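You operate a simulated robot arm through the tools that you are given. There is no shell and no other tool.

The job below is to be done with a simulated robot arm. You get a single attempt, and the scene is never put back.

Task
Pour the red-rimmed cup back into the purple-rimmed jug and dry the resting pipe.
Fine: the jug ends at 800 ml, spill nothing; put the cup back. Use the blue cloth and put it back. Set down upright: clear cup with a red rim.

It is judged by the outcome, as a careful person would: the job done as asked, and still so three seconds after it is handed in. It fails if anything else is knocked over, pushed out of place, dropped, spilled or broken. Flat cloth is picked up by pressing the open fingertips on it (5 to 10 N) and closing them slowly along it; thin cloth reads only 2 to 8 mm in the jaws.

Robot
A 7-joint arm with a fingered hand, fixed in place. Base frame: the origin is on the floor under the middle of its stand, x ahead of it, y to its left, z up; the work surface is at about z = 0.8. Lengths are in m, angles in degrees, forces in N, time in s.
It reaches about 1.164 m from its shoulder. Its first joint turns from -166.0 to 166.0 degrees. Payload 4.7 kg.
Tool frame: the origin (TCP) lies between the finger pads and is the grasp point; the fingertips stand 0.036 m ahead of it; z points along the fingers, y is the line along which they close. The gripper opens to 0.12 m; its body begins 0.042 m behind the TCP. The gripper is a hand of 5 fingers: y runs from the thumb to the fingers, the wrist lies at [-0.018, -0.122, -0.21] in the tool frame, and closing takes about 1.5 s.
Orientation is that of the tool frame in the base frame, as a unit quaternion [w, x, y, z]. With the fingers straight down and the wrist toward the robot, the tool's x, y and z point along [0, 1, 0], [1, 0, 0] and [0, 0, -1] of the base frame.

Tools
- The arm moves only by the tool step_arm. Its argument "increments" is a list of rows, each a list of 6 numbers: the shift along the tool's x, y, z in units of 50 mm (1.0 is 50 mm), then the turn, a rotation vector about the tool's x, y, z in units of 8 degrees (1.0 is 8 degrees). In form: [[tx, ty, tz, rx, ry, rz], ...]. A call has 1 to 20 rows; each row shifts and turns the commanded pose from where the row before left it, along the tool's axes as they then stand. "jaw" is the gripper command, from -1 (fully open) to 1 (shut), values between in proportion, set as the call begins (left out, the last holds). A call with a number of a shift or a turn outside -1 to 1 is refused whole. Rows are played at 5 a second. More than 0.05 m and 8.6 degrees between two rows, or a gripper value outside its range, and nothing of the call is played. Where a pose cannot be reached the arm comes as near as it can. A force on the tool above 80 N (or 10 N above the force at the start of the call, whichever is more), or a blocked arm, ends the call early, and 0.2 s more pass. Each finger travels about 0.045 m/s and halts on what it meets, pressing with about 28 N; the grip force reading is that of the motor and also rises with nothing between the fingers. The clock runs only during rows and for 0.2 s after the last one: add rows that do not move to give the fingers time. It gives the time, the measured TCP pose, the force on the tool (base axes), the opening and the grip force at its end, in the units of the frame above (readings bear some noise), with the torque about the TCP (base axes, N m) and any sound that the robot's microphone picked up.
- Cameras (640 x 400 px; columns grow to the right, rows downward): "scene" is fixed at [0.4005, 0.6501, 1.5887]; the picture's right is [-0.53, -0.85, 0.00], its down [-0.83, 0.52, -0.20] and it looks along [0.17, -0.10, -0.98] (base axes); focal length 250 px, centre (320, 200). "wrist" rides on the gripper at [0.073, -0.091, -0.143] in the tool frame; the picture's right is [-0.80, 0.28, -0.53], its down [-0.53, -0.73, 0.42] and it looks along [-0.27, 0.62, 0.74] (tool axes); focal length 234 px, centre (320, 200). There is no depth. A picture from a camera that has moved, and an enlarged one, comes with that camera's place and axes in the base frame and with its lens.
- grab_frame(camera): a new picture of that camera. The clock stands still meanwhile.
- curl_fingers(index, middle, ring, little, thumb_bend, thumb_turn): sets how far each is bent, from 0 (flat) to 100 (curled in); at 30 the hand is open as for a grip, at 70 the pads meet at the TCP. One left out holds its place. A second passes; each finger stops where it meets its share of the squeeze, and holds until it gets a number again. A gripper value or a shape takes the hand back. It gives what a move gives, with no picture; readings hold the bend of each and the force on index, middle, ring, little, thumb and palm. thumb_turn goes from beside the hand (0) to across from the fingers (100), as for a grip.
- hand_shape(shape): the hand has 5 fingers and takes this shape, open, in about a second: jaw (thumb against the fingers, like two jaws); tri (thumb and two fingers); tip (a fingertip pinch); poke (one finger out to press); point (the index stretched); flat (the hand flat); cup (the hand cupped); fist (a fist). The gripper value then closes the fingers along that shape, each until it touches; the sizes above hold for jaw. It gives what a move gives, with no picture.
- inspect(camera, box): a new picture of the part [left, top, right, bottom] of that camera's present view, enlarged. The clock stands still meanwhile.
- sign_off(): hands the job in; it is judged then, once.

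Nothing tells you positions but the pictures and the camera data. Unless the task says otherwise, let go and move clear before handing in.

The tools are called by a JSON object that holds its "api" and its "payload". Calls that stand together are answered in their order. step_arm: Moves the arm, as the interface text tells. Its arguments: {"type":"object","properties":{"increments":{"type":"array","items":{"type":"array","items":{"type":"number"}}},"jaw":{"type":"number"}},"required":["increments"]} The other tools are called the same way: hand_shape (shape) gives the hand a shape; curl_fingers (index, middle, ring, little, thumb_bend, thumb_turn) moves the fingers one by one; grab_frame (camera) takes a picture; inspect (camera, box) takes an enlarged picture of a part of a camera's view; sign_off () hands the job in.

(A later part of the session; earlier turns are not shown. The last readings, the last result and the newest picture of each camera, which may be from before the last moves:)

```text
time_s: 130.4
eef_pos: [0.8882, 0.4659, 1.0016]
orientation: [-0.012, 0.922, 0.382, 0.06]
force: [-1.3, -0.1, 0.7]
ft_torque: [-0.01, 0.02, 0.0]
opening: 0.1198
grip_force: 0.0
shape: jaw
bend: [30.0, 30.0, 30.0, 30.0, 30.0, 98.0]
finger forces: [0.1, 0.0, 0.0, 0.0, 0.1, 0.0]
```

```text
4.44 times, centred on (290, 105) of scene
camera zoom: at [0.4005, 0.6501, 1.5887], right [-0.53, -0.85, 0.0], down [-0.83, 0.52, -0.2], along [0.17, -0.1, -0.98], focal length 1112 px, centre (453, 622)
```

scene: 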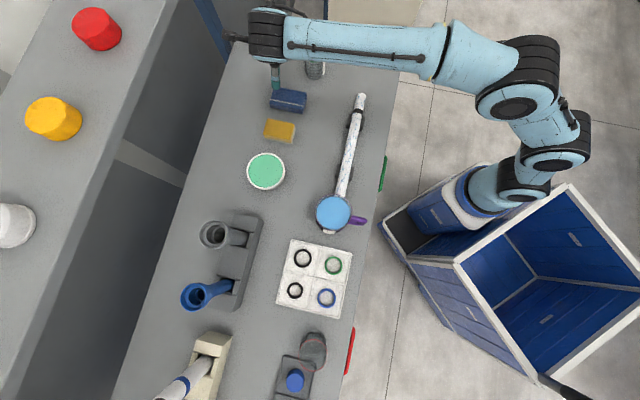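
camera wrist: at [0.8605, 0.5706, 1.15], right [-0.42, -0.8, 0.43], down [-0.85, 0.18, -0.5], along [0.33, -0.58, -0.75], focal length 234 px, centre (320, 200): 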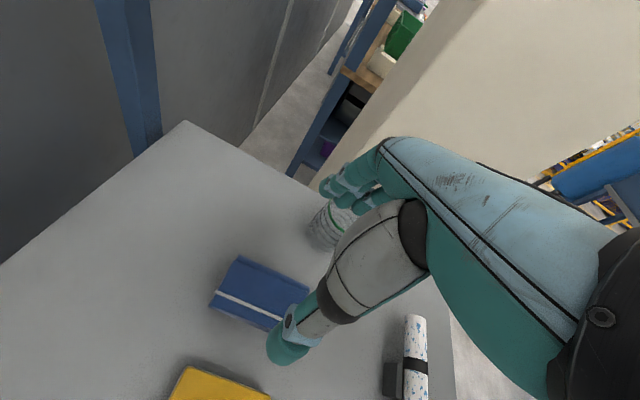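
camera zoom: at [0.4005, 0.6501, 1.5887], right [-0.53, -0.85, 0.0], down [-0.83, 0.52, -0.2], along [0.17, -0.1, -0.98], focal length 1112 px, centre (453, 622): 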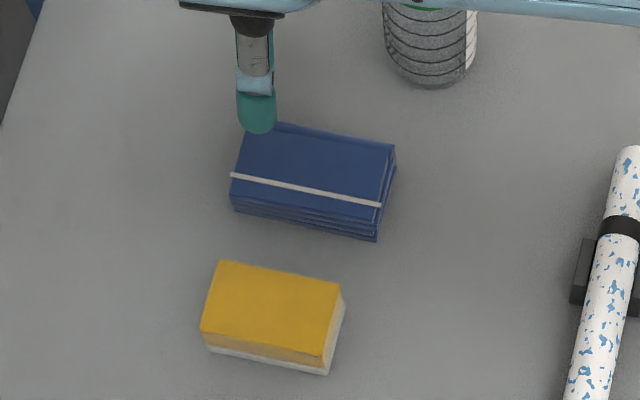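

The cloth is a folded pad about 11 × 7 × 2 cm centred at [0.885, 0.469], with enough room for thumb and fingers on both sides. I'll square the hand to vertical and descend to just above it.

{"api": "step_arm", "payload": {"increments": [[0, 0, 0, 0, -0.86, 0], [0, -0.085, 0.45, 0, 0, 0], [0, 0, 0.65, 0, 0, 0], [0, 0, 0.65, 0, 0, 0], [0, 0, 0.65, 0, 0, 0], [0, 0, 0, 0, 0, 0]]}}

{"api": "grab_frame", "payload": {"camera": "wrist"}}

{"api": "inspect", "payload": {"camera": "scene", "box": [230, 40, 350, 150]}}

```text
time_s: 131.8
eef_pos: [0.8878, 0.4661, 0.8821]
orientation: [0.012, 0.924, 0.381, 0.006]
force: [0.1, -0.4, 0.5]
ft_torque: [-0.02, 0.03, -0.01]
opening: 0.12
grip_force: 0.0
shape: jaw
bend: [30.0, 30.0, 30.0, 30.0, 30.0, 98.0]
finger forces: [0.1, 0.0, 0.1, 0.1, 0.0, 0.1]
```

```text
taken
camera wrist: at [0.8722, 0.5836, 1.0235], right [-0.38, -0.76, 0.53], down [-0.88, 0.14, -0.44], along [0.26, -0.64, -0.72], focal length 234 px, centre (320, 200)
```

wrist: 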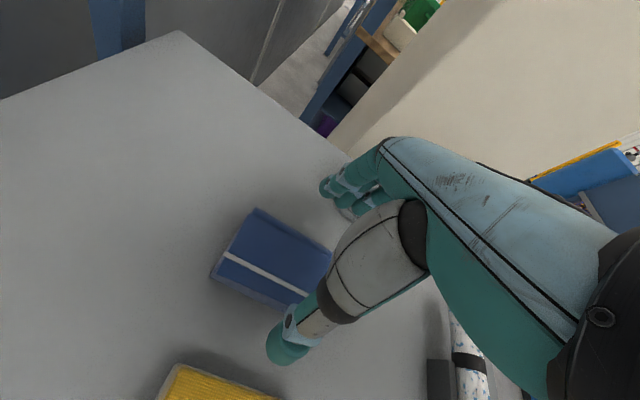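

```text
3.64 times, centred on (290, 95) of scene
camera zoom: at [0.4005, 0.6501, 1.5887], right [-0.53, -0.85, 0.0], down [-0.83, 0.52, -0.2], along [0.17, -0.1, -0.98], focal length 910 px, centre (429, 582)
```

zoom: 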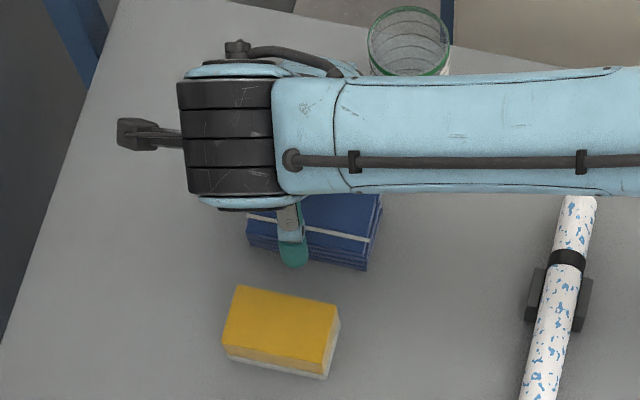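

Reachable and aligned. I'll lower the open fingers around the cloth to just above the table.

{"api": "step_arm", "payload": {"increments": [[0, -0.08, 0.25, 0, 0, 0], [0, 0, 0.25, 0, 0, 0], [0, 0, 0.2, 0, 0, 0], [0, 0, 0, 0, 0, 0]]}}

{"api": "grab_frame", "payload": {"camera": "wrist"}}

{"api": "inspect", "payload": {"camera": "scene", "box": [230, 40, 350, 150]}}

```text
time_s: 132.8
eef_pos: [0.8844, 0.4685, 0.8467]
orientation: [0.01, 0.925, 0.38, 0.006]
force: [0.5, 0.3, -0.5]
ft_torque: [0.01, 0.01, 0.01]
opening: 0.12
grip_force: 0.2
shape: jaw
bend: [30.0, 30.0, 30.0, 30.0, 30.0, 98.0]
finger forces: [0.0, 0.0, 0.1, 0.2, 0.1, 0.0]
```

```text
taken
camera wrist: at [0.8698, 0.5865, 0.9885], right [-0.38, -0.76, 0.53], down [-0.89, 0.14, -0.44], along [0.26, -0.64, -0.72], focal length 234 px, centre (320, 200)
```

wrist: 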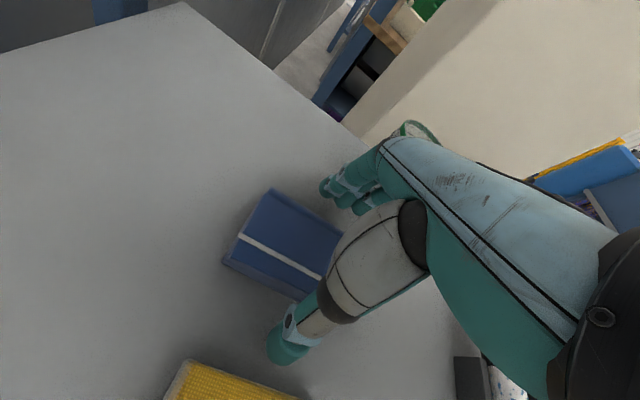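

```text
3.64 times, centred on (290, 95) of scene
camera zoom: at [0.4005, 0.6501, 1.5887], right [-0.53, -0.85, 0.0], down [-0.83, 0.52, -0.2], along [0.17, -0.1, -0.98], focal length 910 px, centre (429, 582)
```

zoom: 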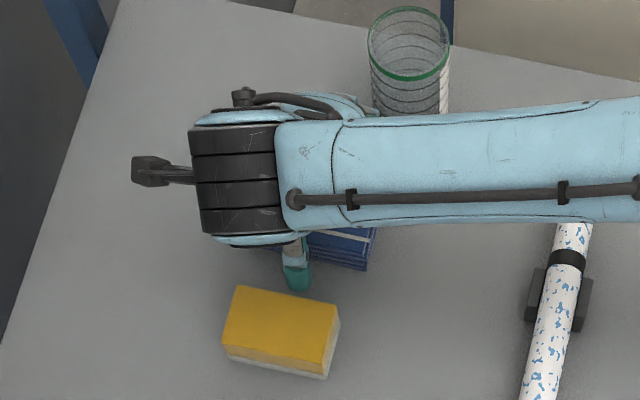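

Thumb and fingers stand on both sides of the cloth without touching anything. I'll lower 4 mm more and begin closing slowly.

{"api": "step_arm", "payload": {"increments": [[0, 0, 0.07, 0, 0, 0], [0, 0, 0, 0, 0, 0]]}}

{"api": "step_arm", "payload": {"increments": [[0, 0, 0, 0, 0, 0], [0, 0, 0, 0, 0, 0], [0, 0, 0, 0, 0, 0], [0, 0, 0, 0, 0, 0], [0, 0, 0, 0, 0, 0]], "jaw": -0.2}}

{"api": "inspect", "payload": {"camera": "wrist", "box": [200, 160, 360, 380]}}

```text
time_s: 133.4
eef_pos: [0.8838, 0.4691, 0.8433]
orientation: [0.011, 0.924, 0.382, 0.006]
force: [1.0, -1.0, -0.1]
ft_torque: [0.04, -0.01, 0.0]
opening: 0.12
grip_force: 0.1
shape: jaw
bend: [30.0, 30.0, 30.0, 30.0, 30.0, 98.0]
finger forces: [0.0, 0.0, 0.0, 0.0, 0.0, 0.0]
```

```text
time_s: 134.6
eef_pos: [0.8848, 0.4698, 0.8431]
orientation: [0.011, 0.924, 0.381, 0.006]
force: [0.3, 0.4, -0.3]
ft_torque: [-0.01, -0.02, -0.05]
opening: 0.0729
grip_force: 0.1
shape: jaw
bend: [74.0, 41.0, 38.0, 42.0, 65.0, 100.0]
finger forces: [0.0, 0.0, 0.0, 0.1, 0.3, 0.0]
```

```text
1.82 times, centred on (280, 270) of wrist
camera zoom: at [0.87, 0.5864, 0.9849], right [-0.38, -0.76, 0.53], down [-0.89, 0.14, -0.44], along [0.26, -0.64, -0.72], focal length 426 px, centre (393, 73)
```

zoom: 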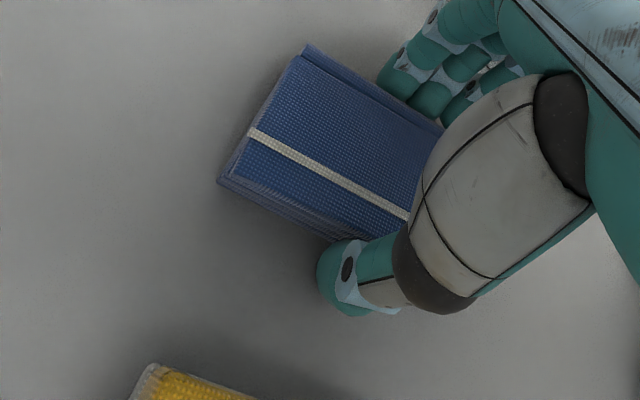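

The fingers are closing and the thumb is just touching. I'll give them more time and close a little further.

{"api": "step_arm", "payload": {"increments": [[0, 0, 0, 0, 0, 0], [0, 0, 0, 0, 0, 0], [0, 0, 0, 0, 0, 0]]}}

{"api": "step_arm", "payload": {"increments": [[0, 0, 0, 0, 0, 0], [0, 0, 0, 0, 0, 0], [0, 0, 0, 0, 0, 0]], "jaw": -0.05}}

{"api": "inspect", "payload": {"camera": "wrist", "box": [200, 160, 360, 380]}}

```text
time_s: 135.4
eef_pos: [0.8847, 0.468, 0.8441]
orientation: [0.01, 0.924, 0.381, 0.006]
force: [-0.4, -0.2, 0.0]
ft_torque: [0.02, -0.02, 0.06]
opening: 0.0724
grip_force: 0.1
shape: jaw
bend: [74.0, 41.0, 38.0, 42.0, 65.0, 100.0]
finger forces: [0.0, 0.0, 0.0, 0.0, 0.2, 0.1]
```

```text
time_s: 136.2
eef_pos: [0.8854, 0.4689, 0.8436]
orientation: [0.01, 0.925, 0.381, 0.005]
force: [0.3, 0.0, -0.3]
ft_torque: [-0.03, -0.01, 0.01]
opening: 0.0639
grip_force: 27.6
shape: jaw
bend: [74.0, 45.0, 42.0, 44.0, 67.0, 100.0]
finger forces: [14.0, 7.8, 3.2, 0.0, 25.0, 0.0]
```

```text
1.82 times, centred on (280, 270) of wrist
camera zoom: at [0.8701, 0.5864, 0.9848], right [-0.38, -0.76, 0.53], down [-0.89, 0.14, -0.44], along [0.26, -0.64, -0.72], focal length 426 px, centre (393, 73)
```

zoom: 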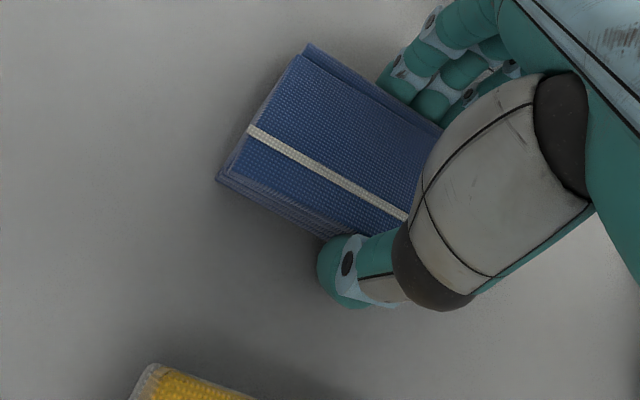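

The cloth is gripped firmly across its width (about 6.4 cm, 25 N thumb force). I'll lift it gently and look.

{"api": "step_arm", "payload": {"increments": [[0, 0, -0.1, 0, 0, 0], [0, 0, -0.1, 0, 0, 0], [0, 0, -0.2, 0, 0, 0], [0, 0, -0.4, 0, 0, 0], [0, 0, 0, 0, 0, 0]]}}

{"api": "inspect", "payload": {"camera": "wrist", "box": [200, 160, 360, 380]}}

{"api": "inspect", "payload": {"camera": "scene", "box": [230, 40, 350, 150]}}

```text
time_s: 137.4
eef_pos: [0.8832, 0.4688, 0.8826]
orientation: [0.011, 0.925, 0.381, 0.006]
force: [-0.2, 1.1, -1.9]
ft_torque: [0.0, 0.03, 0.03]
opening: 0.0639
grip_force: 27.9
shape: jaw
bend: [74.0, 45.0, 43.0, 44.0, 67.0, 100.0]
finger forces: [13.9, 7.6, 3.2, 0.0, 25.1, 0.1]
```

```text
1.82 times, centred on (280, 270) of wrist
camera zoom: at [0.8693, 0.5867, 1.0242], right [-0.38, -0.76, 0.53], down [-0.89, 0.14, -0.44], along [0.26, -0.64, -0.72], focal length 426 px, centre (393, 73)
```

zoom: 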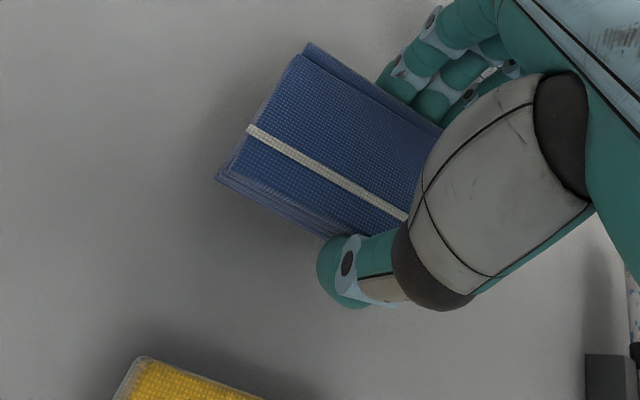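

```text
3.64 times, centred on (290, 95) of scene
camera zoom: at [0.4005, 0.6501, 1.5887], right [-0.53, -0.85, 0.0], down [-0.83, 0.52, -0.2], along [0.17, -0.1, -0.98], focal length 910 px, centre (429, 582)
```

zoom: 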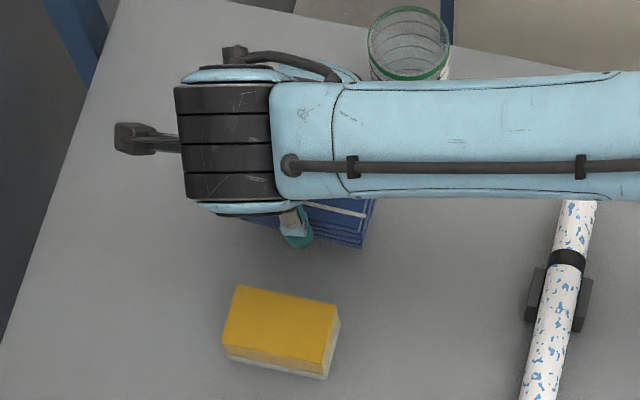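

The cloth comes up as one firm pad held in the hand. I'll raise it, carry it over the pipe, and turn the hand 90° so the pad's long side lies along the pipe.

{"api": "step_arm", "payload": {"increments": [[0, 0, -0.75, 0, 0, 0], [0, 0, -0.75, 0, 0, 0], [0, 0, -0.75, 0, 0, 0], [0, 0, -0.75, 0, 0, 0], [-0.792, -0.41, 0, 0, 0, 0], [-0.792, -0.41, 0, 0, 0, 0], [-0.792, -0.41, 0, 0, 0, 0], [-0.792, -0.41, 0, 0, 0, 0], [-0.792, -0.41, 0, 0, 0, 0], [-0.792, -0.41, 0, 0, 0, 0], [0, 0, 0, 0, 0, -1], [0, 0, 0, 0, 0, -1], [0, 0, 0, 0, 0, -1], [0, 0, 0, 0, 0, -1], [0, 0, 0, 0, 0, -1], [0, 0, 0, 0, 0, -1], [0, 0, 0, 0, 0, -1], [0, 0, 0, 0, 0, -1], [0, 0, 0, 0, 0, -1], [0, 0, 0, 0, 0, 0]]}}

{"api": "step_arm", "payload": {"increments": [[0, 0, 0, 0, 0, -1], [0, 0, 0, 0, 0, -1], [0, 0, 0, 0, 0, -0.25], [0, 0, 0, 0, 0, 0]]}}

{"api": "grab_frame", "payload": {"camera": "wrist"}}

{"api": "grab_frame", "payload": {"camera": "scene"}}

```text
time_s: 141.6
eef_pos: [0.6261, 0.3913, 1.0297]
orientation: [0.013, 0.524, 0.852, -0.002]
force: [-0.4, -0.4, -0.9]
ft_torque: [0.01, 0.02, 0.05]
opening: 0.0639
grip_force: 28.0
shape: jaw
bend: [74.0, 45.0, 43.0, 45.0, 67.0, 100.0]
finger forces: [14.0, 7.7, 3.3, 0.1, 24.9, 0.1]
```

```text
time_s: 142.6
eef_pos: [0.627, 0.392, 1.0281]
orientation: [0.012, 0.385, 0.923, -0.003]
force: [0.0, 0.2, -0.4]
ft_torque: [-0.02, -0.01, 0.0]
opening: 0.0637
grip_force: 27.9
shape: jaw
bend: [74.0, 45.0, 43.0, 45.0, 67.0, 100.0]
finger forces: [14.0, 7.6, 3.2, 0.0, 24.8, 0.0]
```

```text
taken
camera wrist: at [0.5086, 0.3804, 1.1706], right [0.75, -0.37, 0.55], down [-0.14, -0.9, -0.41], along [0.64, 0.24, -0.73], focal length 234 px, centre (320, 200)
```

wrist: 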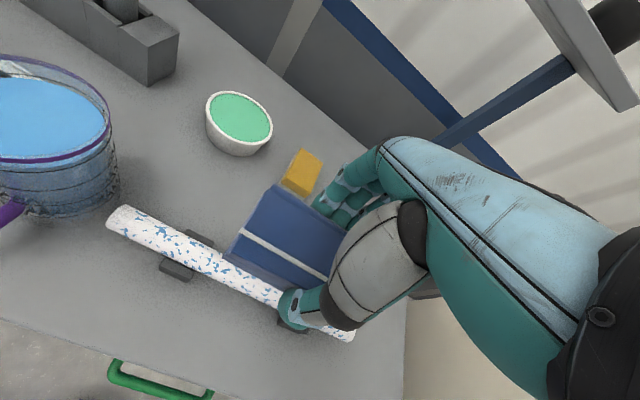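

```text
taken
```

scene: 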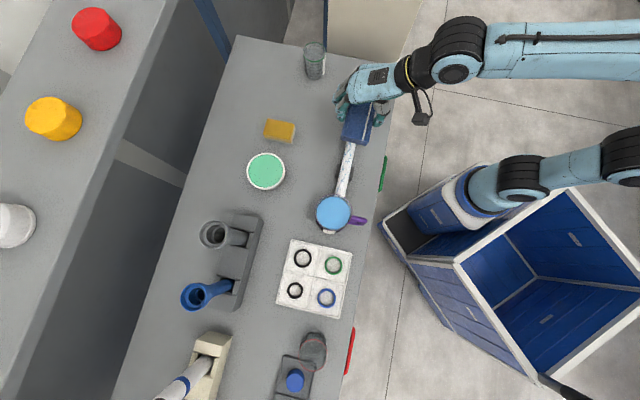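

The pad is aligned over the middle of the pipe. I'll lower it to just above the pipe and then feel for contact.

{"api": "step_arm", "payload": {"increments": [[0, 0, 0.7, 0, 0, 0], [0, 0, 0.7, 0, 0, 0], [0, 0, 0.7, 0, 0, 0], [0, 0, 0, 0, 0, 0]]}}

{"api": "grab_frame", "payload": {"camera": "wrist"}}

{"api": "inspect", "payload": {"camera": "scene", "box": [300, 70, 400, 220]}}

```text
time_s: 143.6
eef_pos: [0.6271, 0.3902, 0.9235]
orientation: [0.012, 0.384, 0.923, -0.004]
force: [0.1, -0.5, -0.6]
ft_torque: [0.0, -0.02, 0.01]
opening: 0.0636
grip_force: 28.1
shape: jaw
bend: [74.0, 45.0, 43.0, 45.0, 67.0, 100.0]
finger forces: [14.0, 7.7, 3.3, 0.1, 24.9, 0.0]
```

```text
taken
camera wrist: at [0.5106, 0.3782, 1.0646], right [0.75, -0.37, 0.55], down [-0.14, -0.9, -0.41], along [0.64, 0.24, -0.73], focal length 234 px, centre (320, 200)
```

wrist: 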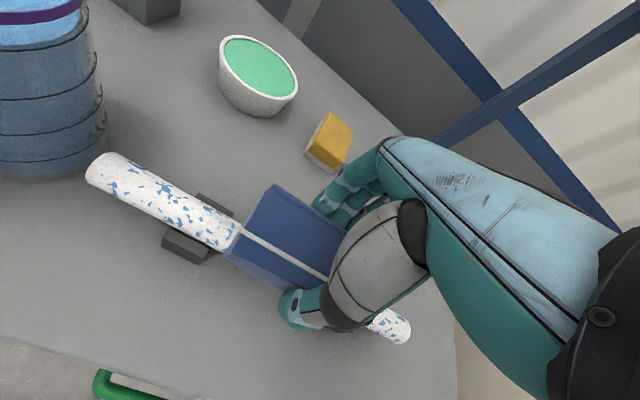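

```text
2.67 times, centred on (350, 145) of scene
camera zoom: at [0.4005, 0.6501, 1.5887], right [-0.53, -0.85, 0.0], down [-0.83, 0.52, -0.2], along [0.17, -0.1, -0.98], focal length 667 px, centre (240, 347)
```

zoom: 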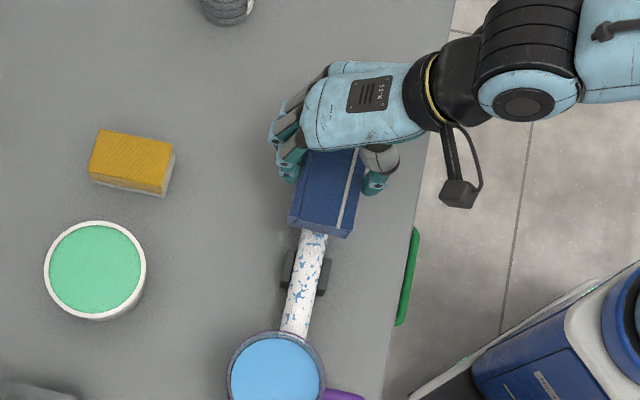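

The pad is centred over the pipe. I'll lower it slowly to touch.

{"api": "step_arm", "payload": {"increments": [[0, 0, 0.1, 0, 0, 0], [0, 0, 0.1, 0, 0, 0], [0, 0, 0.1, 0, 0, 0], [0, 0, 0, 0, 0, 0]]}}

{"api": "step_arm", "payload": {"increments": [[0, 0, 0.05, 0, 0, 0], [0, 0, 0, 0, 0, 0]]}}

{"api": "step_arm", "payload": {"increments": [[0, 0, 0.05, 0, 0, 0], [0, 0, 0, 0, 0, 0]]}}

```text
time_s: 144.6
eef_pos: [0.6284, 0.3891, 0.909]
orientation: [0.012, 0.385, 0.923, -0.004]
force: [1.1, 0.1, -0.6]
ft_torque: [0.03, 0.0, 0.0]
opening: 0.0637
grip_force: 28.7
shape: jaw
bend: [74.0, 45.0, 43.0, 45.0, 67.0, 100.0]
finger forces: [14.0, 7.6, 3.3, 0.0, 25.0, 0.0]
```

```text
time_s: 145.2
eef_pos: [0.63, 0.3899, 0.9068]
orientation: [0.012, 0.385, 0.923, -0.003]
force: [-1.0, -0.3, 0.0]
ft_torque: [0.02, 0.0, -0.02]
opening: 0.0638
grip_force: 28.2
shape: jaw
bend: [74.0, 45.0, 43.0, 45.0, 67.0, 100.0]
finger forces: [13.9, 7.6, 3.4, 0.1, 25.0, 0.0]
```

```text
time_s: 145.8
eef_pos: [0.6287, 0.3903, 0.9049]
orientation: [0.012, 0.385, 0.923, -0.003]
force: [-0.2, 0.0, 0.0]
ft_torque: [-0.01, -0.03, -0.02]
opening: 0.0637
grip_force: 28.0
shape: jaw
bend: [74.0, 45.0, 43.0, 45.0, 67.0, 100.0]
finger forces: [13.9, 7.7, 3.4, 0.0, 25.0, 0.0]
```

{"api": "step_arm", "payload": {"increments": [[0, 0, 0.05, 0, 0, 0], [0, 0, 0, 0, 0, 0]]}}

{"api": "step_arm", "payload": {"increments": [[0, 0, 0.04, 0, 0, 0], [0, 0, 0, 0, 0, 0]]}}

{"api": "step_arm", "payload": {"increments": [[0, 0, 0.04, 0, 0, 0], [0, 0, 0, 0, 0, 0]]}}

```text
time_s: 146.4
eef_pos: [0.6282, 0.3887, 0.9029]
orientation: [0.012, 0.384, 0.923, -0.003]
force: [0.3, 0.6, -0.3]
ft_torque: [-0.01, -0.01, 0.01]
opening: 0.0641
grip_force: 28.2
shape: jaw
bend: [74.0, 45.0, 43.0, 45.0, 67.0, 100.0]
finger forces: [14.0, 7.7, 3.3, 0.1, 25.1, 0.0]
```

```text
time_s: 147.0
eef_pos: [0.6286, 0.3899, 0.899]
orientation: [0.011, 0.384, 0.923, -0.004]
force: [0.3, 0.4, -1.3]
ft_torque: [0.01, -0.02, -0.01]
opening: 0.0637
grip_force: 28.5
shape: jaw
bend: [74.0, 45.0, 43.0, 45.0, 67.0, 100.0]
finger forces: [14.0, 7.7, 3.3, 0.1, 25.0, 0.0]
```

```text
time_s: 147.6
eef_pos: [0.6291, 0.3895, 0.8979]
orientation: [0.012, 0.385, 0.923, -0.004]
force: [-0.2, -1.2, -0.9]
ft_torque: [0.02, 0.02, 0.01]
opening: 0.0637
grip_force: 28.1
shape: jaw
bend: [74.0, 45.0, 43.0, 45.0, 67.0, 100.0]
finger forces: [14.1, 7.7, 3.2, 0.1, 24.9, 0.0]
```

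{"api": "step_arm", "payload": {"increments": [[0, 0, 0.04, 0, 0, 0], [0, 0, 0, 0, 0, 0]]}}

{"api": "step_arm", "payload": {"increments": [[0, 0, 0.04, 0, 0, 0], [0, 0, 0, 0, 0, 0]]}}

{"api": "step_arm", "payload": {"increments": [[0, 0, 0.04, 0, 0, 0], [0, 0, 0, 0, 0, 0]]}}

{"api": "inspect", "payload": {"camera": "wrist", "box": [80, 140, 420, 360]}}

```text
time_s: 148.2
eef_pos: [0.6292, 0.3899, 0.896]
orientation: [0.012, 0.384, 0.923, -0.003]
force: [0.0, 0.1, 0.2]
ft_torque: [0.0, 0.03, -0.03]
opening: 0.0639
grip_force: 27.8
shape: jaw
bend: [74.0, 45.0, 43.0, 45.0, 67.0, 100.0]
finger forces: [14.0, 7.6, 3.2, 0.1, 25.1, 0.1]
```

```text
time_s: 148.8
eef_pos: [0.629, 0.3889, 0.8947]
orientation: [0.012, 0.384, 0.923, -0.003]
force: [-0.5, 0.2, 0.0]
ft_torque: [0.03, 0.04, -0.02]
opening: 0.0635
grip_force: 27.9
shape: jaw
bend: [74.0, 45.0, 43.0, 45.0, 67.0, 100.0]
finger forces: [14.2, 7.7, 3.1, 0.1, 25.2, 0.0]
```

```text
time_s: 149.4
eef_pos: [0.6277, 0.3896, 0.8935]
orientation: [0.012, 0.384, 0.923, -0.002]
force: [0.9, -0.7, 6.9]
ft_torque: [0.04, 0.05, 0.02]
opening: 0.0641
grip_force: 27.7
shape: jaw
bend: [74.0, 45.0, 43.0, 45.0, 67.0, 100.0]
finger forces: [14.7, 7.8, 3.3, 0.1, 26.1, 0.1]
```

```text
1.82 times, centred on (250, 250) of wrist
camera zoom: at [0.5108, 0.3782, 1.0343], right [0.75, -0.37, 0.55], down [-0.14, -0.9, -0.41], along [0.64, 0.24, -0.73], focal length 426 px, centre (447, 109)
```

zoom: 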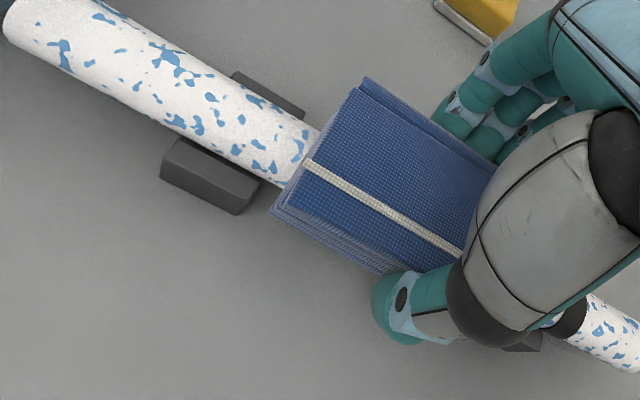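

Contact: about 7 N on the pipe. The pad's jug-side end is ~1.5° low, so I'll level it and then start wiping with light pressure toward the jug end.

{"api": "step_arm", "payload": {"increments": [[0, 0, -0.05, 0, 0.19, 0], [0, 0, 0, 0, 0, 0]]}}

{"api": "step_arm", "payload": {"increments": [[0, 0, 0.04, 0, 0, 0], [0, 0, 0, 0, 0, 0]]}}

{"api": "step_arm", "payload": {"increments": [[0, 0, 0.02, 0, 0, 0], [0, 0, 0, 0, 0, 0]]}}

```text
time_s: 150.0
eef_pos: [0.6292, 0.389, 0.8941]
orientation: [-0.001, 0.383, 0.924, 0.0]
force: [-0.1, -0.4, -0.6]
ft_torque: [-0.01, -0.01, 0.01]
opening: 0.0636
grip_force: 28.4
shape: jaw
bend: [74.0, 45.0, 43.0, 45.0, 67.0, 100.0]
finger forces: [14.8, 7.7, 3.3, 0.1, 25.7, 0.0]
```

```text
time_s: 150.6
eef_pos: [0.6291, 0.3898, 0.8934]
orientation: [0.0, 0.384, 0.924, 0.002]
force: [0.6, 0.2, 5.8]
ft_torque: [0.02, -0.02, -0.02]
opening: 0.0636
grip_force: 28.4
shape: jaw
bend: [74.0, 45.0, 43.0, 45.0, 67.0, 100.0]
finger forces: [14.8, 7.9, 3.4, 0.1, 25.9, 0.0]
```

```text
time_s: 151.2
eef_pos: [0.628, 0.3898, 0.8934]
orientation: [0.0, 0.384, 0.923, 0.003]
force: [-0.5, -1.2, 13.9]
ft_torque: [-0.05, 0.0, 0.02]
opening: 0.0638
grip_force: 27.9
shape: jaw
bend: [74.0, 45.0, 43.0, 45.0, 67.0, 100.0]
finger forces: [14.6, 8.3, 3.6, 0.1, 27.1, 0.0]
```

{"api": "step_arm", "payload": {"increments": [[0, 0, -0.02, 0, 0, 0], [0.2, 0, 0, 0, 0, 0], [0.2, 0, 0, 0, 0, 0], [0.2, 0, 0, 0, 0, 0], [0, 0, 0, 0, 0, 0]]}}

{"api": "inspect", "payload": {"camera": "wrist", "box": [60, 130, 440, 370]}}

{"api": "inspect", "payload": {"camera": "scene", "box": [300, 70, 400, 220]}}

```text
time_s: 152.4
eef_pos: [0.608, 0.4092, 0.8936]
orientation: [0.0, 0.384, 0.923, 0.002]
force: [3.1, -2.3, 12.4]
ft_torque: [-0.12, -0.09, -0.02]
opening: 0.0637
grip_force: 28.1
shape: jaw
bend: [74.0, 45.0, 43.0, 45.0, 67.0, 100.0]
finger forces: [14.3, 8.8, 4.1, 0.1, 27.4, 0.0]
```

```text
1.67 times, centred on (250, 250) of wrist
camera zoom: at [0.492, 0.3965, 1.0362], right [0.76, -0.38, 0.53], down [-0.14, -0.89, -0.43], along [0.63, 0.25, -0.74], focal length 390 px, centre (437, 117)
```

zoom: 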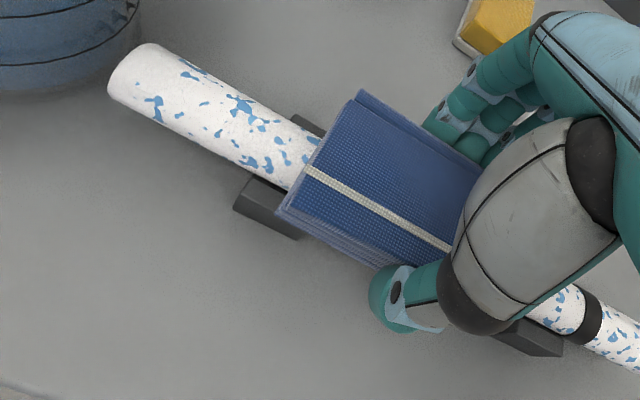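

```text
2.67 times, centred on (350, 145) of scene
camera zoom: at [0.4005, 0.6501, 1.5887], right [-0.53, -0.85, 0.0], down [-0.83, 0.52, -0.2], along [0.17, -0.1, -0.98], focal length 667 px, centre (240, 347)
```

zoom: 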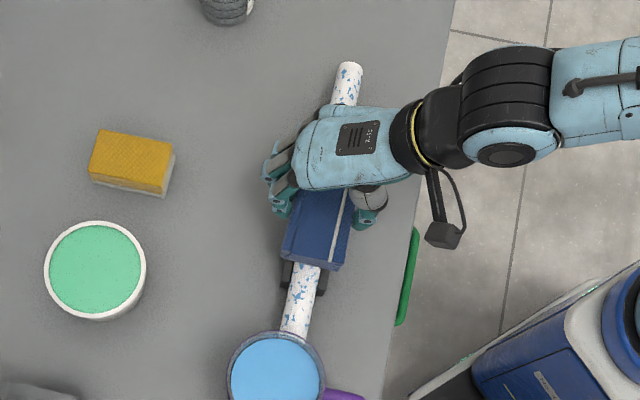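

Forces show moderate friction. I'll check whether the pipe stayed put by comparing the band and stand with the very first picture.

{"api": "inspect", "payload": {"camera": "scene", "box": [240, 20, 420, 132]}}

{"api": "inspect", "payload": {"camera": "scene", "box": [260, 130, 420, 230]}}

```text
3.56 times, centred on (330, 76) of scene
camera zoom: at [0.4005, 0.6501, 1.5887], right [-0.53, -0.85, 0.0], down [-0.83, 0.52, -0.2], along [0.17, -0.1, -0.98], focal length 890 px, centre (284, 641)
```

zoom: 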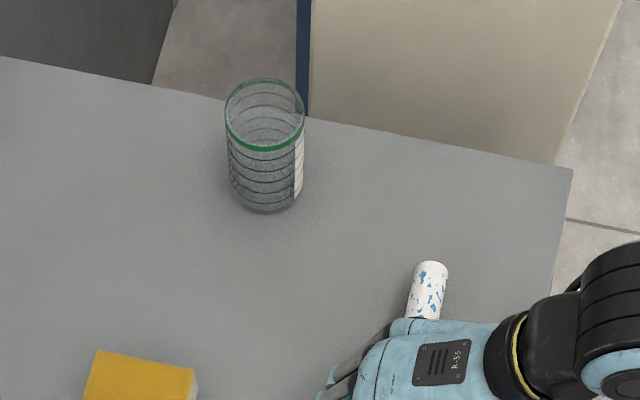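

```text
4.00 times, centred on (340, 180) of scene
camera zoom: at [0.4005, 0.6501, 1.5887], right [-0.53, -0.85, 0.0], down [-0.83, 0.52, -0.2], along [0.17, -0.1, -0.98], focal length 1001 px, centre (240, 280)
```

zoom: 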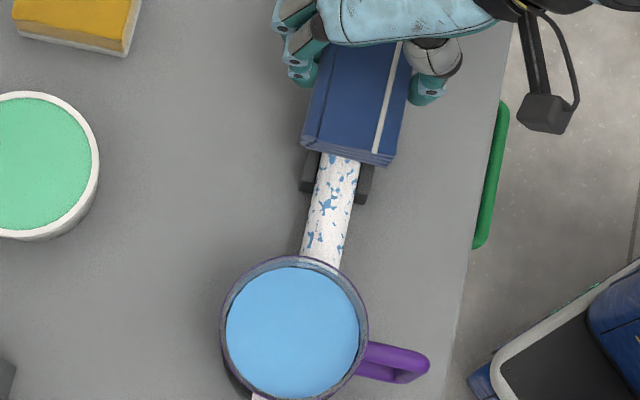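

The pipe hasn't moved. I'll lighten the pressure a bit and continue wiping to the jug end.

{"api": "step_arm", "payload": {"increments": [[0.2, 0, -0.015, 0, 0, 0], [0.25, 0, 0, 0, 0, 0], [0.25, 0, 0, 0, 0, 0], [0.25, 0, 0, 0, 0, 0], [0, 0, 0, 0, 0, 0]]}}

{"api": "inspect", "payload": {"camera": "wrist", "box": [60, 130, 440, 370]}}

```text
time_s: 153.6
eef_pos: [0.5741, 0.4451, 0.8925]
orientation: [0.0, 0.384, 0.923, 0.003]
force: [1.0, -1.2, 8.5]
ft_torque: [-0.05, -0.06, 0.0]
opening: 0.064
grip_force: 27.8
shape: jaw
bend: [74.0, 45.0, 43.0, 45.0, 67.0, 100.0]
finger forces: [14.4, 8.7, 3.9, 0.1, 27.3, 0.0]
```

```text
1.67 times, centred on (250, 250) of wrist
camera zoom: at [0.4587, 0.43, 1.0364], right [0.76, -0.38, 0.52], down [-0.15, -0.89, -0.43], along [0.63, 0.25, -0.74], focal length 390 px, centre (437, 117)
```

zoom: 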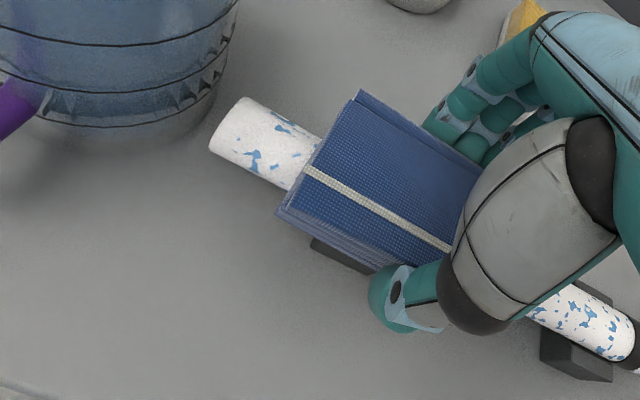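

{"api": "step_arm", "payload": {"increments": [[0.25, 0, -0.005, 0, 0, 0], [0.25, 0, 0, 0, 0, 0], [0.25, 0, 0, 0, 0, 0], [0.1, 0, 0, 0, 0, 0], [0, 0, 0, 0, 0, 0]]}}

{"api": "inspect", "payload": {"camera": "wrist", "box": [60, 130, 440, 370]}}

{"api": "inspect", "payload": {"camera": "scene", "box": [300, 70, 400, 220]}}

```text
time_s: 154.8
eef_pos: [0.5435, 0.475, 0.8933]
orientation: [-0.001, 0.384, 0.923, 0.003]
force: [1.5, -1.4, 4.6]
ft_torque: [-0.06, -0.03, 0.0]
opening: 0.0641
grip_force: 27.9
shape: jaw
bend: [74.0, 45.0, 43.0, 45.0, 67.0, 100.0]
finger forces: [14.5, 8.5, 3.7, 0.0, 27.0, 0.0]
```

```text
1.67 times, centred on (250, 250) of wrist
camera zoom: at [0.4287, 0.4608, 1.0365], right [0.76, -0.38, 0.52], down [-0.15, -0.89, -0.43], along [0.63, 0.25, -0.74], focal length 390 px, centre (437, 117)
```

zoom: 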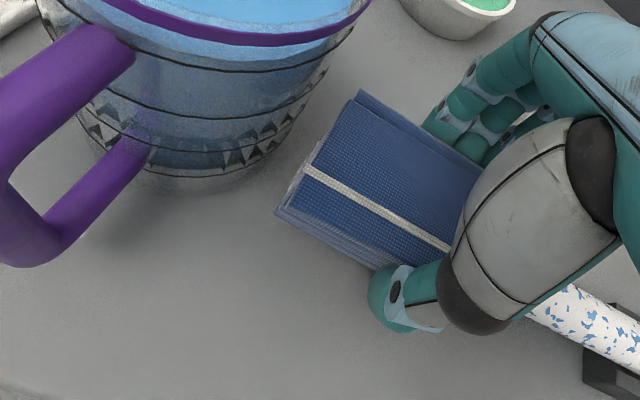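

```text
2.67 times, centred on (350, 145) of scene
camera zoom: at [0.4005, 0.6501, 1.5887], right [-0.53, -0.85, 0.0], down [-0.83, 0.52, -0.2], along [0.17, -0.1, -0.98], focal length 667 px, centre (240, 347)
```

zoom: 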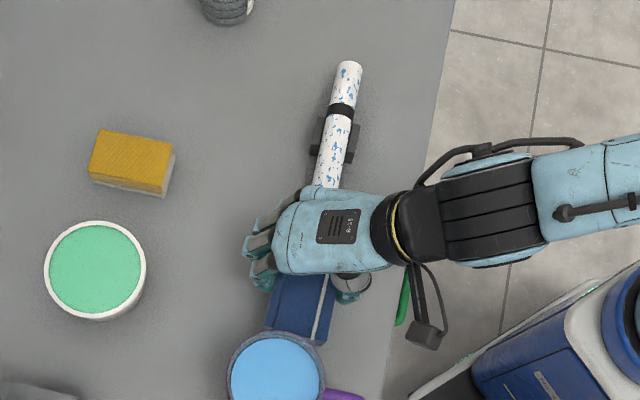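

I'll check in close-up whether the part already wiped is getting dry.

{"api": "inspect", "payload": {"camera": "scene", "box": [330, 85, 378, 145]}}

{"api": "inspect", "payload": {"camera": "wrist", "box": [300, 270, 420, 370]}}

```text
6.67 times, centred on (354, 115) of scene
camera zoom: at [0.4005, 0.6501, 1.5887], right [-0.53, -0.85, 0.0], down [-0.83, 0.52, -0.2], along [0.17, -0.1, -0.98], focal length 1668 px, centre (93, 767)
```

zoom: 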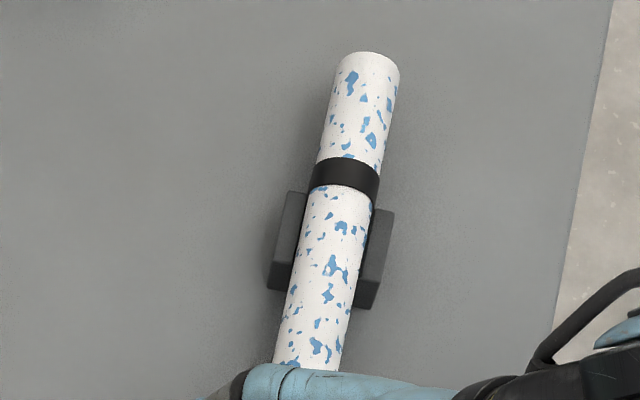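

```text
4.00 times, centred on (360, 320) of wrist
camera zoom: at [0.4287, 0.4608, 1.0365], right [0.76, -0.38, 0.52], down [-0.15, -0.89, -0.43], along [0.63, 0.25, -0.74], focal length 937 px, centre (160, -280)
```

zoom: 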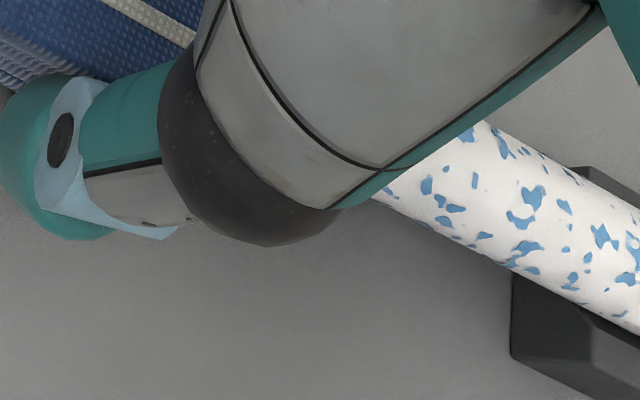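

I'll wipe back the other way and look at the jug-end section that the pad has fully passed over.

{"api": "step_arm", "payload": {"increments": [[-0.25, 0, 0, 0, 0, 0], [-0.25, 0, 0, 0, 0, 0], [-0.25, 0, 0, 0, 0, 0], [-0.25, 0, 0, 0, 0, 0], [-0.25, 0, 0, 0, 0, 0], [-0.25, 0, 0, 0, 0, 0], [-0.25, 0, 0, 0, 0, 0], [0, 0, 0, 0, 0, 0]]}}

{"api": "inspect", "payload": {"camera": "wrist", "box": [60, 130, 440, 370]}}

{"api": "inspect", "payload": {"camera": "scene", "box": [320, 150, 368, 210]}}

```text
time_s: 156.6
eef_pos: [0.6058, 0.4119, 0.893]
orientation: [0.0, 0.384, 0.923, 0.002]
force: [-0.7, -0.2, 3.1]
ft_torque: [0.0, 0.0, -0.07]
opening: 0.064
grip_force: 27.8
shape: jaw
bend: [74.0, 45.0, 43.0, 45.0, 67.0, 99.0]
finger forces: [15.0, 7.6, 3.3, 0.0, 26.1, 0.0]
```

```text
1.67 times, centred on (250, 250) of wrist
camera zoom: at [0.4908, 0.3981, 1.0367], right [0.76, -0.38, 0.53], down [-0.15, -0.89, -0.43], along [0.63, 0.25, -0.74], focal length 390 px, centre (437, 117)
```

zoom: 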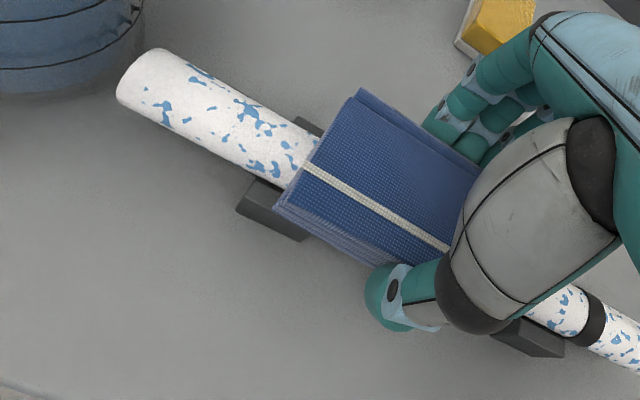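

```text
6.67 times, centred on (344, 180) of scene
camera zoom: at [0.4005, 0.6501, 1.5887], right [-0.53, -0.85, 0.0], down [-0.83, 0.52, -0.2], along [0.17, -0.1, -0.98], focal length 1668 px, centre (160, 333)
```

zoom: 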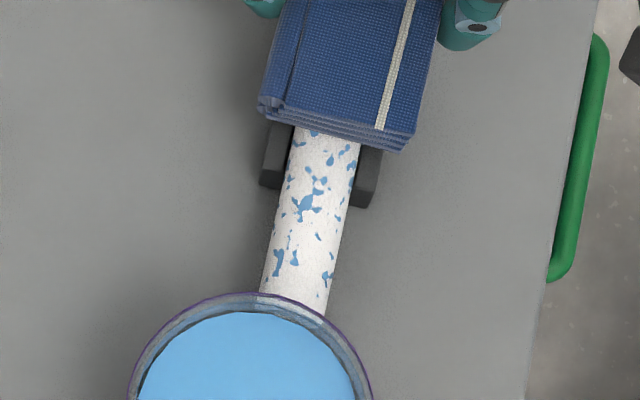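

The specks haven't visibly changed yet, so more thorough wiping is needed. I'll press slightly more and wipe the full length toward the far end.

{"api": "step_arm", "payload": {"increments": [[-0.2, 0, 0.02, 0, 0, 0], [-0.25, 0, 0, 0, 0, 0], [-0.25, 0, 0, 0, 0, 0], [-0.25, 0, 0, 0, 0, 0], [-0.25, 0, 0, 0, 0, 0], [-0.25, 0, 0, 0, 0, 0], [-0.25, 0, 0, 0, 0, 0], [-0.25, 0, 0, 0, 0, 0]]}}

{"api": "step_arm", "payload": {"increments": [[-0.25, 0, 0, 0, 0, 0], [-0.25, 0, 0, 0, 0, 0], [-0.25, 0, 0, 0, 0, 0], [-0.25, 0, 0, 0, 0, 0], [-0.25, 0, 0, 0, 0, 0], [-0.25, 0, 0, 0, 0, 0], [-0.2, 0, 0, 0, 0, 0], [0, 0, 0, 0, 0, 0]]}}

{"api": "inspect", "payload": {"camera": "wrist", "box": [60, 130, 440, 370]}}

{"api": "inspect", "payload": {"camera": "scene", "box": [320, 110, 376, 210]}}

```text
time_s: 158.4
eef_pos: [0.6746, 0.3428, 0.8928]
orientation: [-0.001, 0.385, 0.923, 0.002]
force: [-1.3, 1.1, 5.4]
ft_torque: [0.04, 0.07, -0.01]
opening: 0.0639
grip_force: 27.8
shape: jaw
bend: [74.0, 45.0, 43.0, 45.0, 67.0, 99.0]
finger forces: [15.2, 7.5, 3.2, 0.0, 25.9, 0.0]
```

```text
time_s: 160.2
eef_pos: [0.7335, 0.2825, 0.8914]
orientation: [0.0, 0.384, 0.923, 0.002]
force: [-0.3, 0.4, 3.3]
ft_torque: [0.07, 0.07, -0.01]
opening: 0.0639
grip_force: 28.5
shape: jaw
bend: [74.0, 45.0, 44.0, 45.0, 67.0, 99.0]
finger forces: [15.4, 7.5, 3.2, 0.0, 26.4, 0.0]
```

```text
1.67 times, centred on (250, 250) of wrist
camera zoom: at [0.619, 0.2684, 1.0352], right [0.76, -0.38, 0.52], down [-0.15, -0.89, -0.43], along [0.63, 0.25, -0.74], focal length 390 px, centre (437, 117)
```

zoom: 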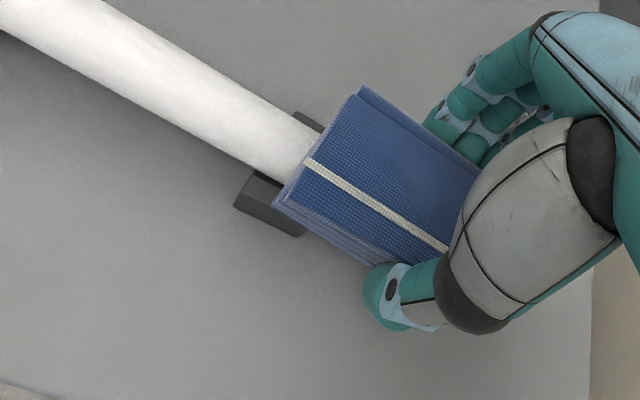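

```text
4.00 times, centred on (348, 160) of scene
camera zoom: at [0.4005, 0.6501, 1.5887], right [-0.53, -0.85, 0.0], down [-0.83, 0.52, -0.2], along [0.17, -0.1, -0.98], focal length 1001 px, centre (208, 360)
```

zoom: 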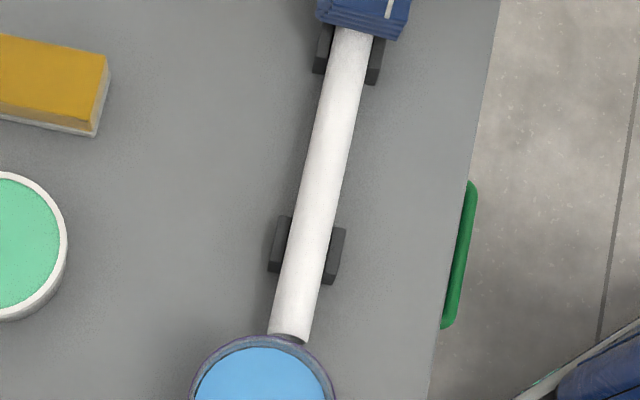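

All the blue specks are gone – the pipe is dry. I'll lift the pad off and check that the pipe hasn't shifted on its stands.

{"api": "step_arm", "payload": {"increments": [[0, 0, -0.2, 0, 0, 0], [0, 0, -0.6, 0, 0, 0], [0, 0, -0.9, 0, 0, 0], [0, 0, -0.9, 0, 0, 0], [0, 0, 0, 0, 0, 0]]}}

{"api": "inspect", "payload": {"camera": "scene", "box": [240, 20, 420, 132]}}

{"api": "inspect", "payload": {"camera": "scene", "box": [260, 130, 420, 230]}}

{"api": "grab_frame", "payload": {"camera": "wrist"}}

```text
time_s: 161.4
eef_pos: [0.7335, 0.2831, 1.0224]
orientation: [0.0, 0.384, 0.923, 0.003]
force: [0.6, 1.1, -0.6]
ft_torque: [0.01, -0.02, -0.01]
opening: 0.0643
grip_force: 27.3
shape: jaw
bend: [74.0, 45.0, 44.0, 45.0, 67.0, 99.0]
finger forces: [15.3, 7.5, 3.5, 0.0, 26.2, 0.0]
```

```text
3.56 times, centred on (330, 76) of scene
camera zoom: at [0.4005, 0.6501, 1.5887], right [-0.53, -0.85, 0.0], down [-0.83, 0.52, -0.2], along [0.17, -0.1, -0.98], focal length 890 px, centre (284, 641)
```

zoom: 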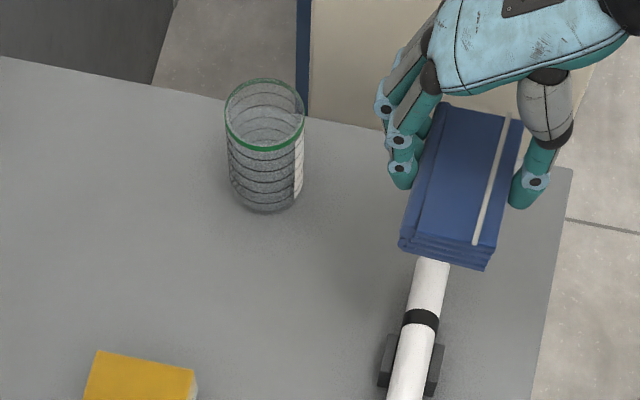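

```text
4.00 times, centred on (340, 180) of scene
camera zoom: at [0.4005, 0.6501, 1.5887], right [-0.53, -0.85, 0.0], down [-0.83, 0.52, -0.2], along [0.17, -0.1, -0.98], focal length 1001 px, centre (240, 280)
```

zoom: 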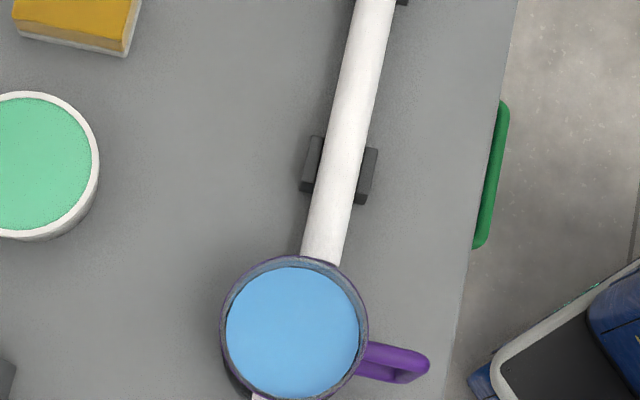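

```text
taken
camera wrist: at [0.6182, 0.2688, 1.166], right [0.76, -0.38, 0.52], down [-0.15, -0.89, -0.43], along [0.63, 0.25, -0.74], focal length 234 px, centre (320, 200)
```

wrist: 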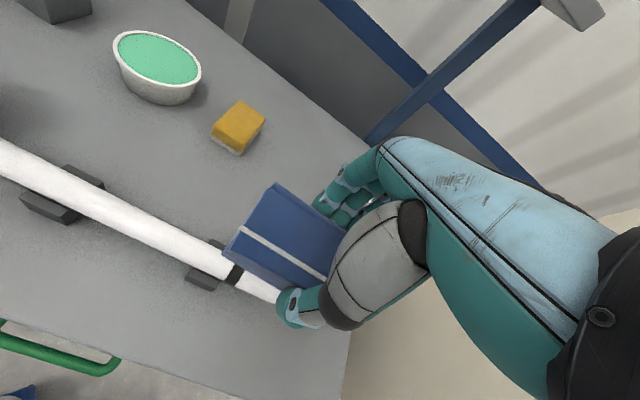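

The pipe rests on its stands (shifted by only a few millimetres) and is dry over its length. Now I'll turn the pad back and return it to its place.

{"api": "step_arm", "payload": {"increments": [[0, 0, 0, 0, -0.19, 0], [0, 0, 0, 0, 0, 0.9375], [0, 0, 0, 0, 0, 0.9375], [0, 0, 0, 0, 0, 0.9375], [0, 0, 0, 0, 0, 0.9375], [0, 0, 0, 0, 0, 0.9375], [0, 0, 0, 0, 0, 0.9375], [0, 0, 0, 0, 0, 0.9375], [0, 0, 0, 0, 0, 0.9375], [0, 0, 0, 0, 0, 0.9375], [0, 0, 0, 0, 0, 0.9375], [0, 0, 0, 0, 0, 0.9375], [0, 0, 0, 0, 0, 0.9375], [0.954, -0.098, 0, 0, 0, 0], [0.954, -0.098, 0, 0, 0, 0], [0.954, -0.098, 0, 0, 0, 0], [0.954, -0.098, 0, 0, 0, 0], [0.954, -0.098, 0, 0, 0, 0], [0, 0, 0, 0, 0, 0]]}}

{"api": "grab_frame", "payload": {"camera": "wrist"}}

{"api": "inspect", "payload": {"camera": "scene", "box": [230, 40, 400, 150]}}

```text
time_s: 165.4
eef_pos: [0.888, 0.4693, 1.0228]
orientation: [0.011, 0.924, 0.381, 0.005]
force: [-0.3, -0.1, -1.1]
ft_torque: [-0.03, 0.01, 0.0]
opening: 0.0635
grip_force: 28.3
shape: jaw
bend: [74.0, 45.0, 44.0, 45.0, 67.0, 99.0]
finger forces: [15.1, 7.4, 3.5, 0.1, 26.1, 0.0]
```

```text
taken
camera wrist: at [0.8725, 0.5866, 1.1638], right [-0.38, -0.76, 0.53], down [-0.89, 0.14, -0.44], along [0.26, -0.64, -0.72], focal length 234 px, centre (320, 200)
```

wrist: 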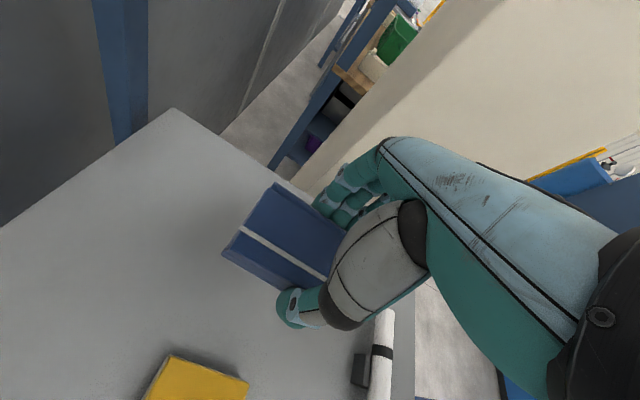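

```text
3.64 times, centred on (315, 95) of scene
camera zoom: at [0.4005, 0.6501, 1.5887], right [-0.53, -0.85, 0.0], down [-0.83, 0.52, -0.2], along [0.17, -0.1, -0.98], focal length 910 px, centre (338, 582)
```

zoom: 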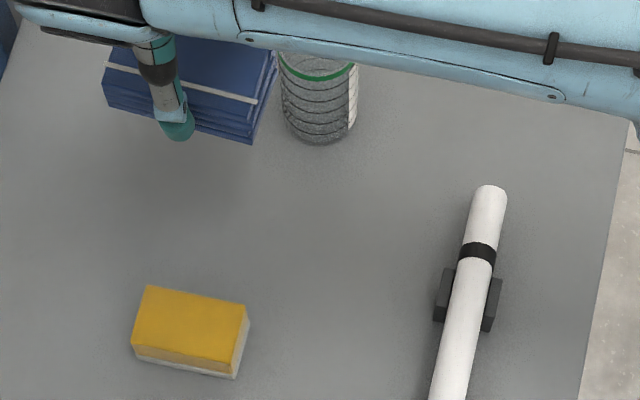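

The hand is back in the same orientation above the cloth's place. I'll lower the pad to just above the table.

{"api": "step_arm", "payload": {"increments": [[-0.011, -0.025, 0.69, 0, 0, 0], [-0.011, -0.025, 0.69, 0, 0, 0], [-0.011, -0.025, 0.69, 0, 0, 0], [-0.011, -0.025, 0.69, 0, 0, 0], [-0.011, -0.025, 0.62, 0, 0, 0], [0, 0, 0, 0, 0, 0]]}}

{"api": "grab_frame", "payload": {"camera": "wrist"}}

```text
time_s: 166.8
eef_pos: [0.8834, 0.4682, 0.8547]
orientation: [0.01, 0.925, 0.38, 0.007]
force: [-0.7, 0.1, -1.2]
ft_torque: [-0.04, 0.0, -0.01]
opening: 0.0639
grip_force: 27.4
shape: jaw
bend: [74.0, 45.0, 44.0, 45.0, 67.0, 99.0]
finger forces: [15.2, 7.4, 3.5, 0.0, 26.1, 0.1]
```

```text
taken
camera wrist: at [0.8691, 0.5857, 0.9948], right [-0.38, -0.76, 0.53], down [-0.88, 0.14, -0.44], along [0.26, -0.64, -0.72], focal length 234 px, centre (320, 200)
```

wrist: 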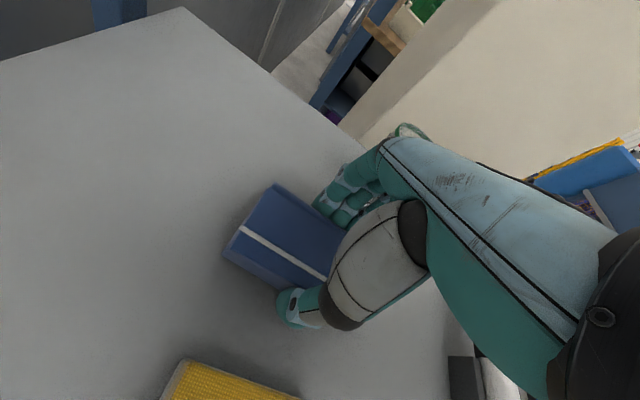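

{"api": "step_arm", "payload": {"increments": [[0, 0, 0.1, 0, 0, 0], [0, 0, 0.06, 0, 0, 0], [0, 0, 0, 0, 0, 0]]}}

{"api": "step_arm", "payload": {"increments": [[0, 0, 0.03, 0, 0, 0], [0, 0, 0, 0, 0, 0]]}}

{"api": "step_arm", "payload": {"increments": [[0, 0, 0.03, 0, 0, 0], [0, 0, 0, 0, 0, 0]]}}

```text
time_s: 167.6
eef_pos: [0.8845, 0.4666, 0.8453]
orientation: [0.011, 0.924, 0.381, 0.006]
force: [0.1, -0.5, -1.0]
ft_torque: [0.02, 0.02, 0.01]
opening: 0.0638
grip_force: 28.0
shape: jaw
bend: [74.0, 45.0, 44.0, 45.0, 67.0, 99.0]
finger forces: [15.1, 7.5, 3.5, 0.0, 26.1, 0.1]
```

```text
time_s: 168.2
eef_pos: [0.884, 0.4681, 0.8427]
orientation: [0.011, 0.925, 0.381, 0.006]
force: [-0.2, 0.4, 0.3]
ft_torque: [-0.01, -0.01, -0.02]
opening: 0.0638
grip_force: 27.9
shape: jaw
bend: [74.0, 45.0, 44.0, 45.0, 67.0, 99.0]
finger forces: [15.1, 7.4, 3.5, 0.0, 26.1, 0.1]
```

```text
time_s: 168.8
eef_pos: [0.8846, 0.4671, 0.8442]
orientation: [0.011, 0.924, 0.381, 0.007]
force: [-0.6, 0.1, 4.6]
ft_torque: [0.06, 0.13, -0.03]
opening: 0.064
grip_force: 27.4
shape: jaw
bend: [74.0, 45.0, 44.0, 45.0, 67.0, 99.0]
finger forces: [15.0, 7.4, 3.7, 0.0, 26.7, 0.0]
```

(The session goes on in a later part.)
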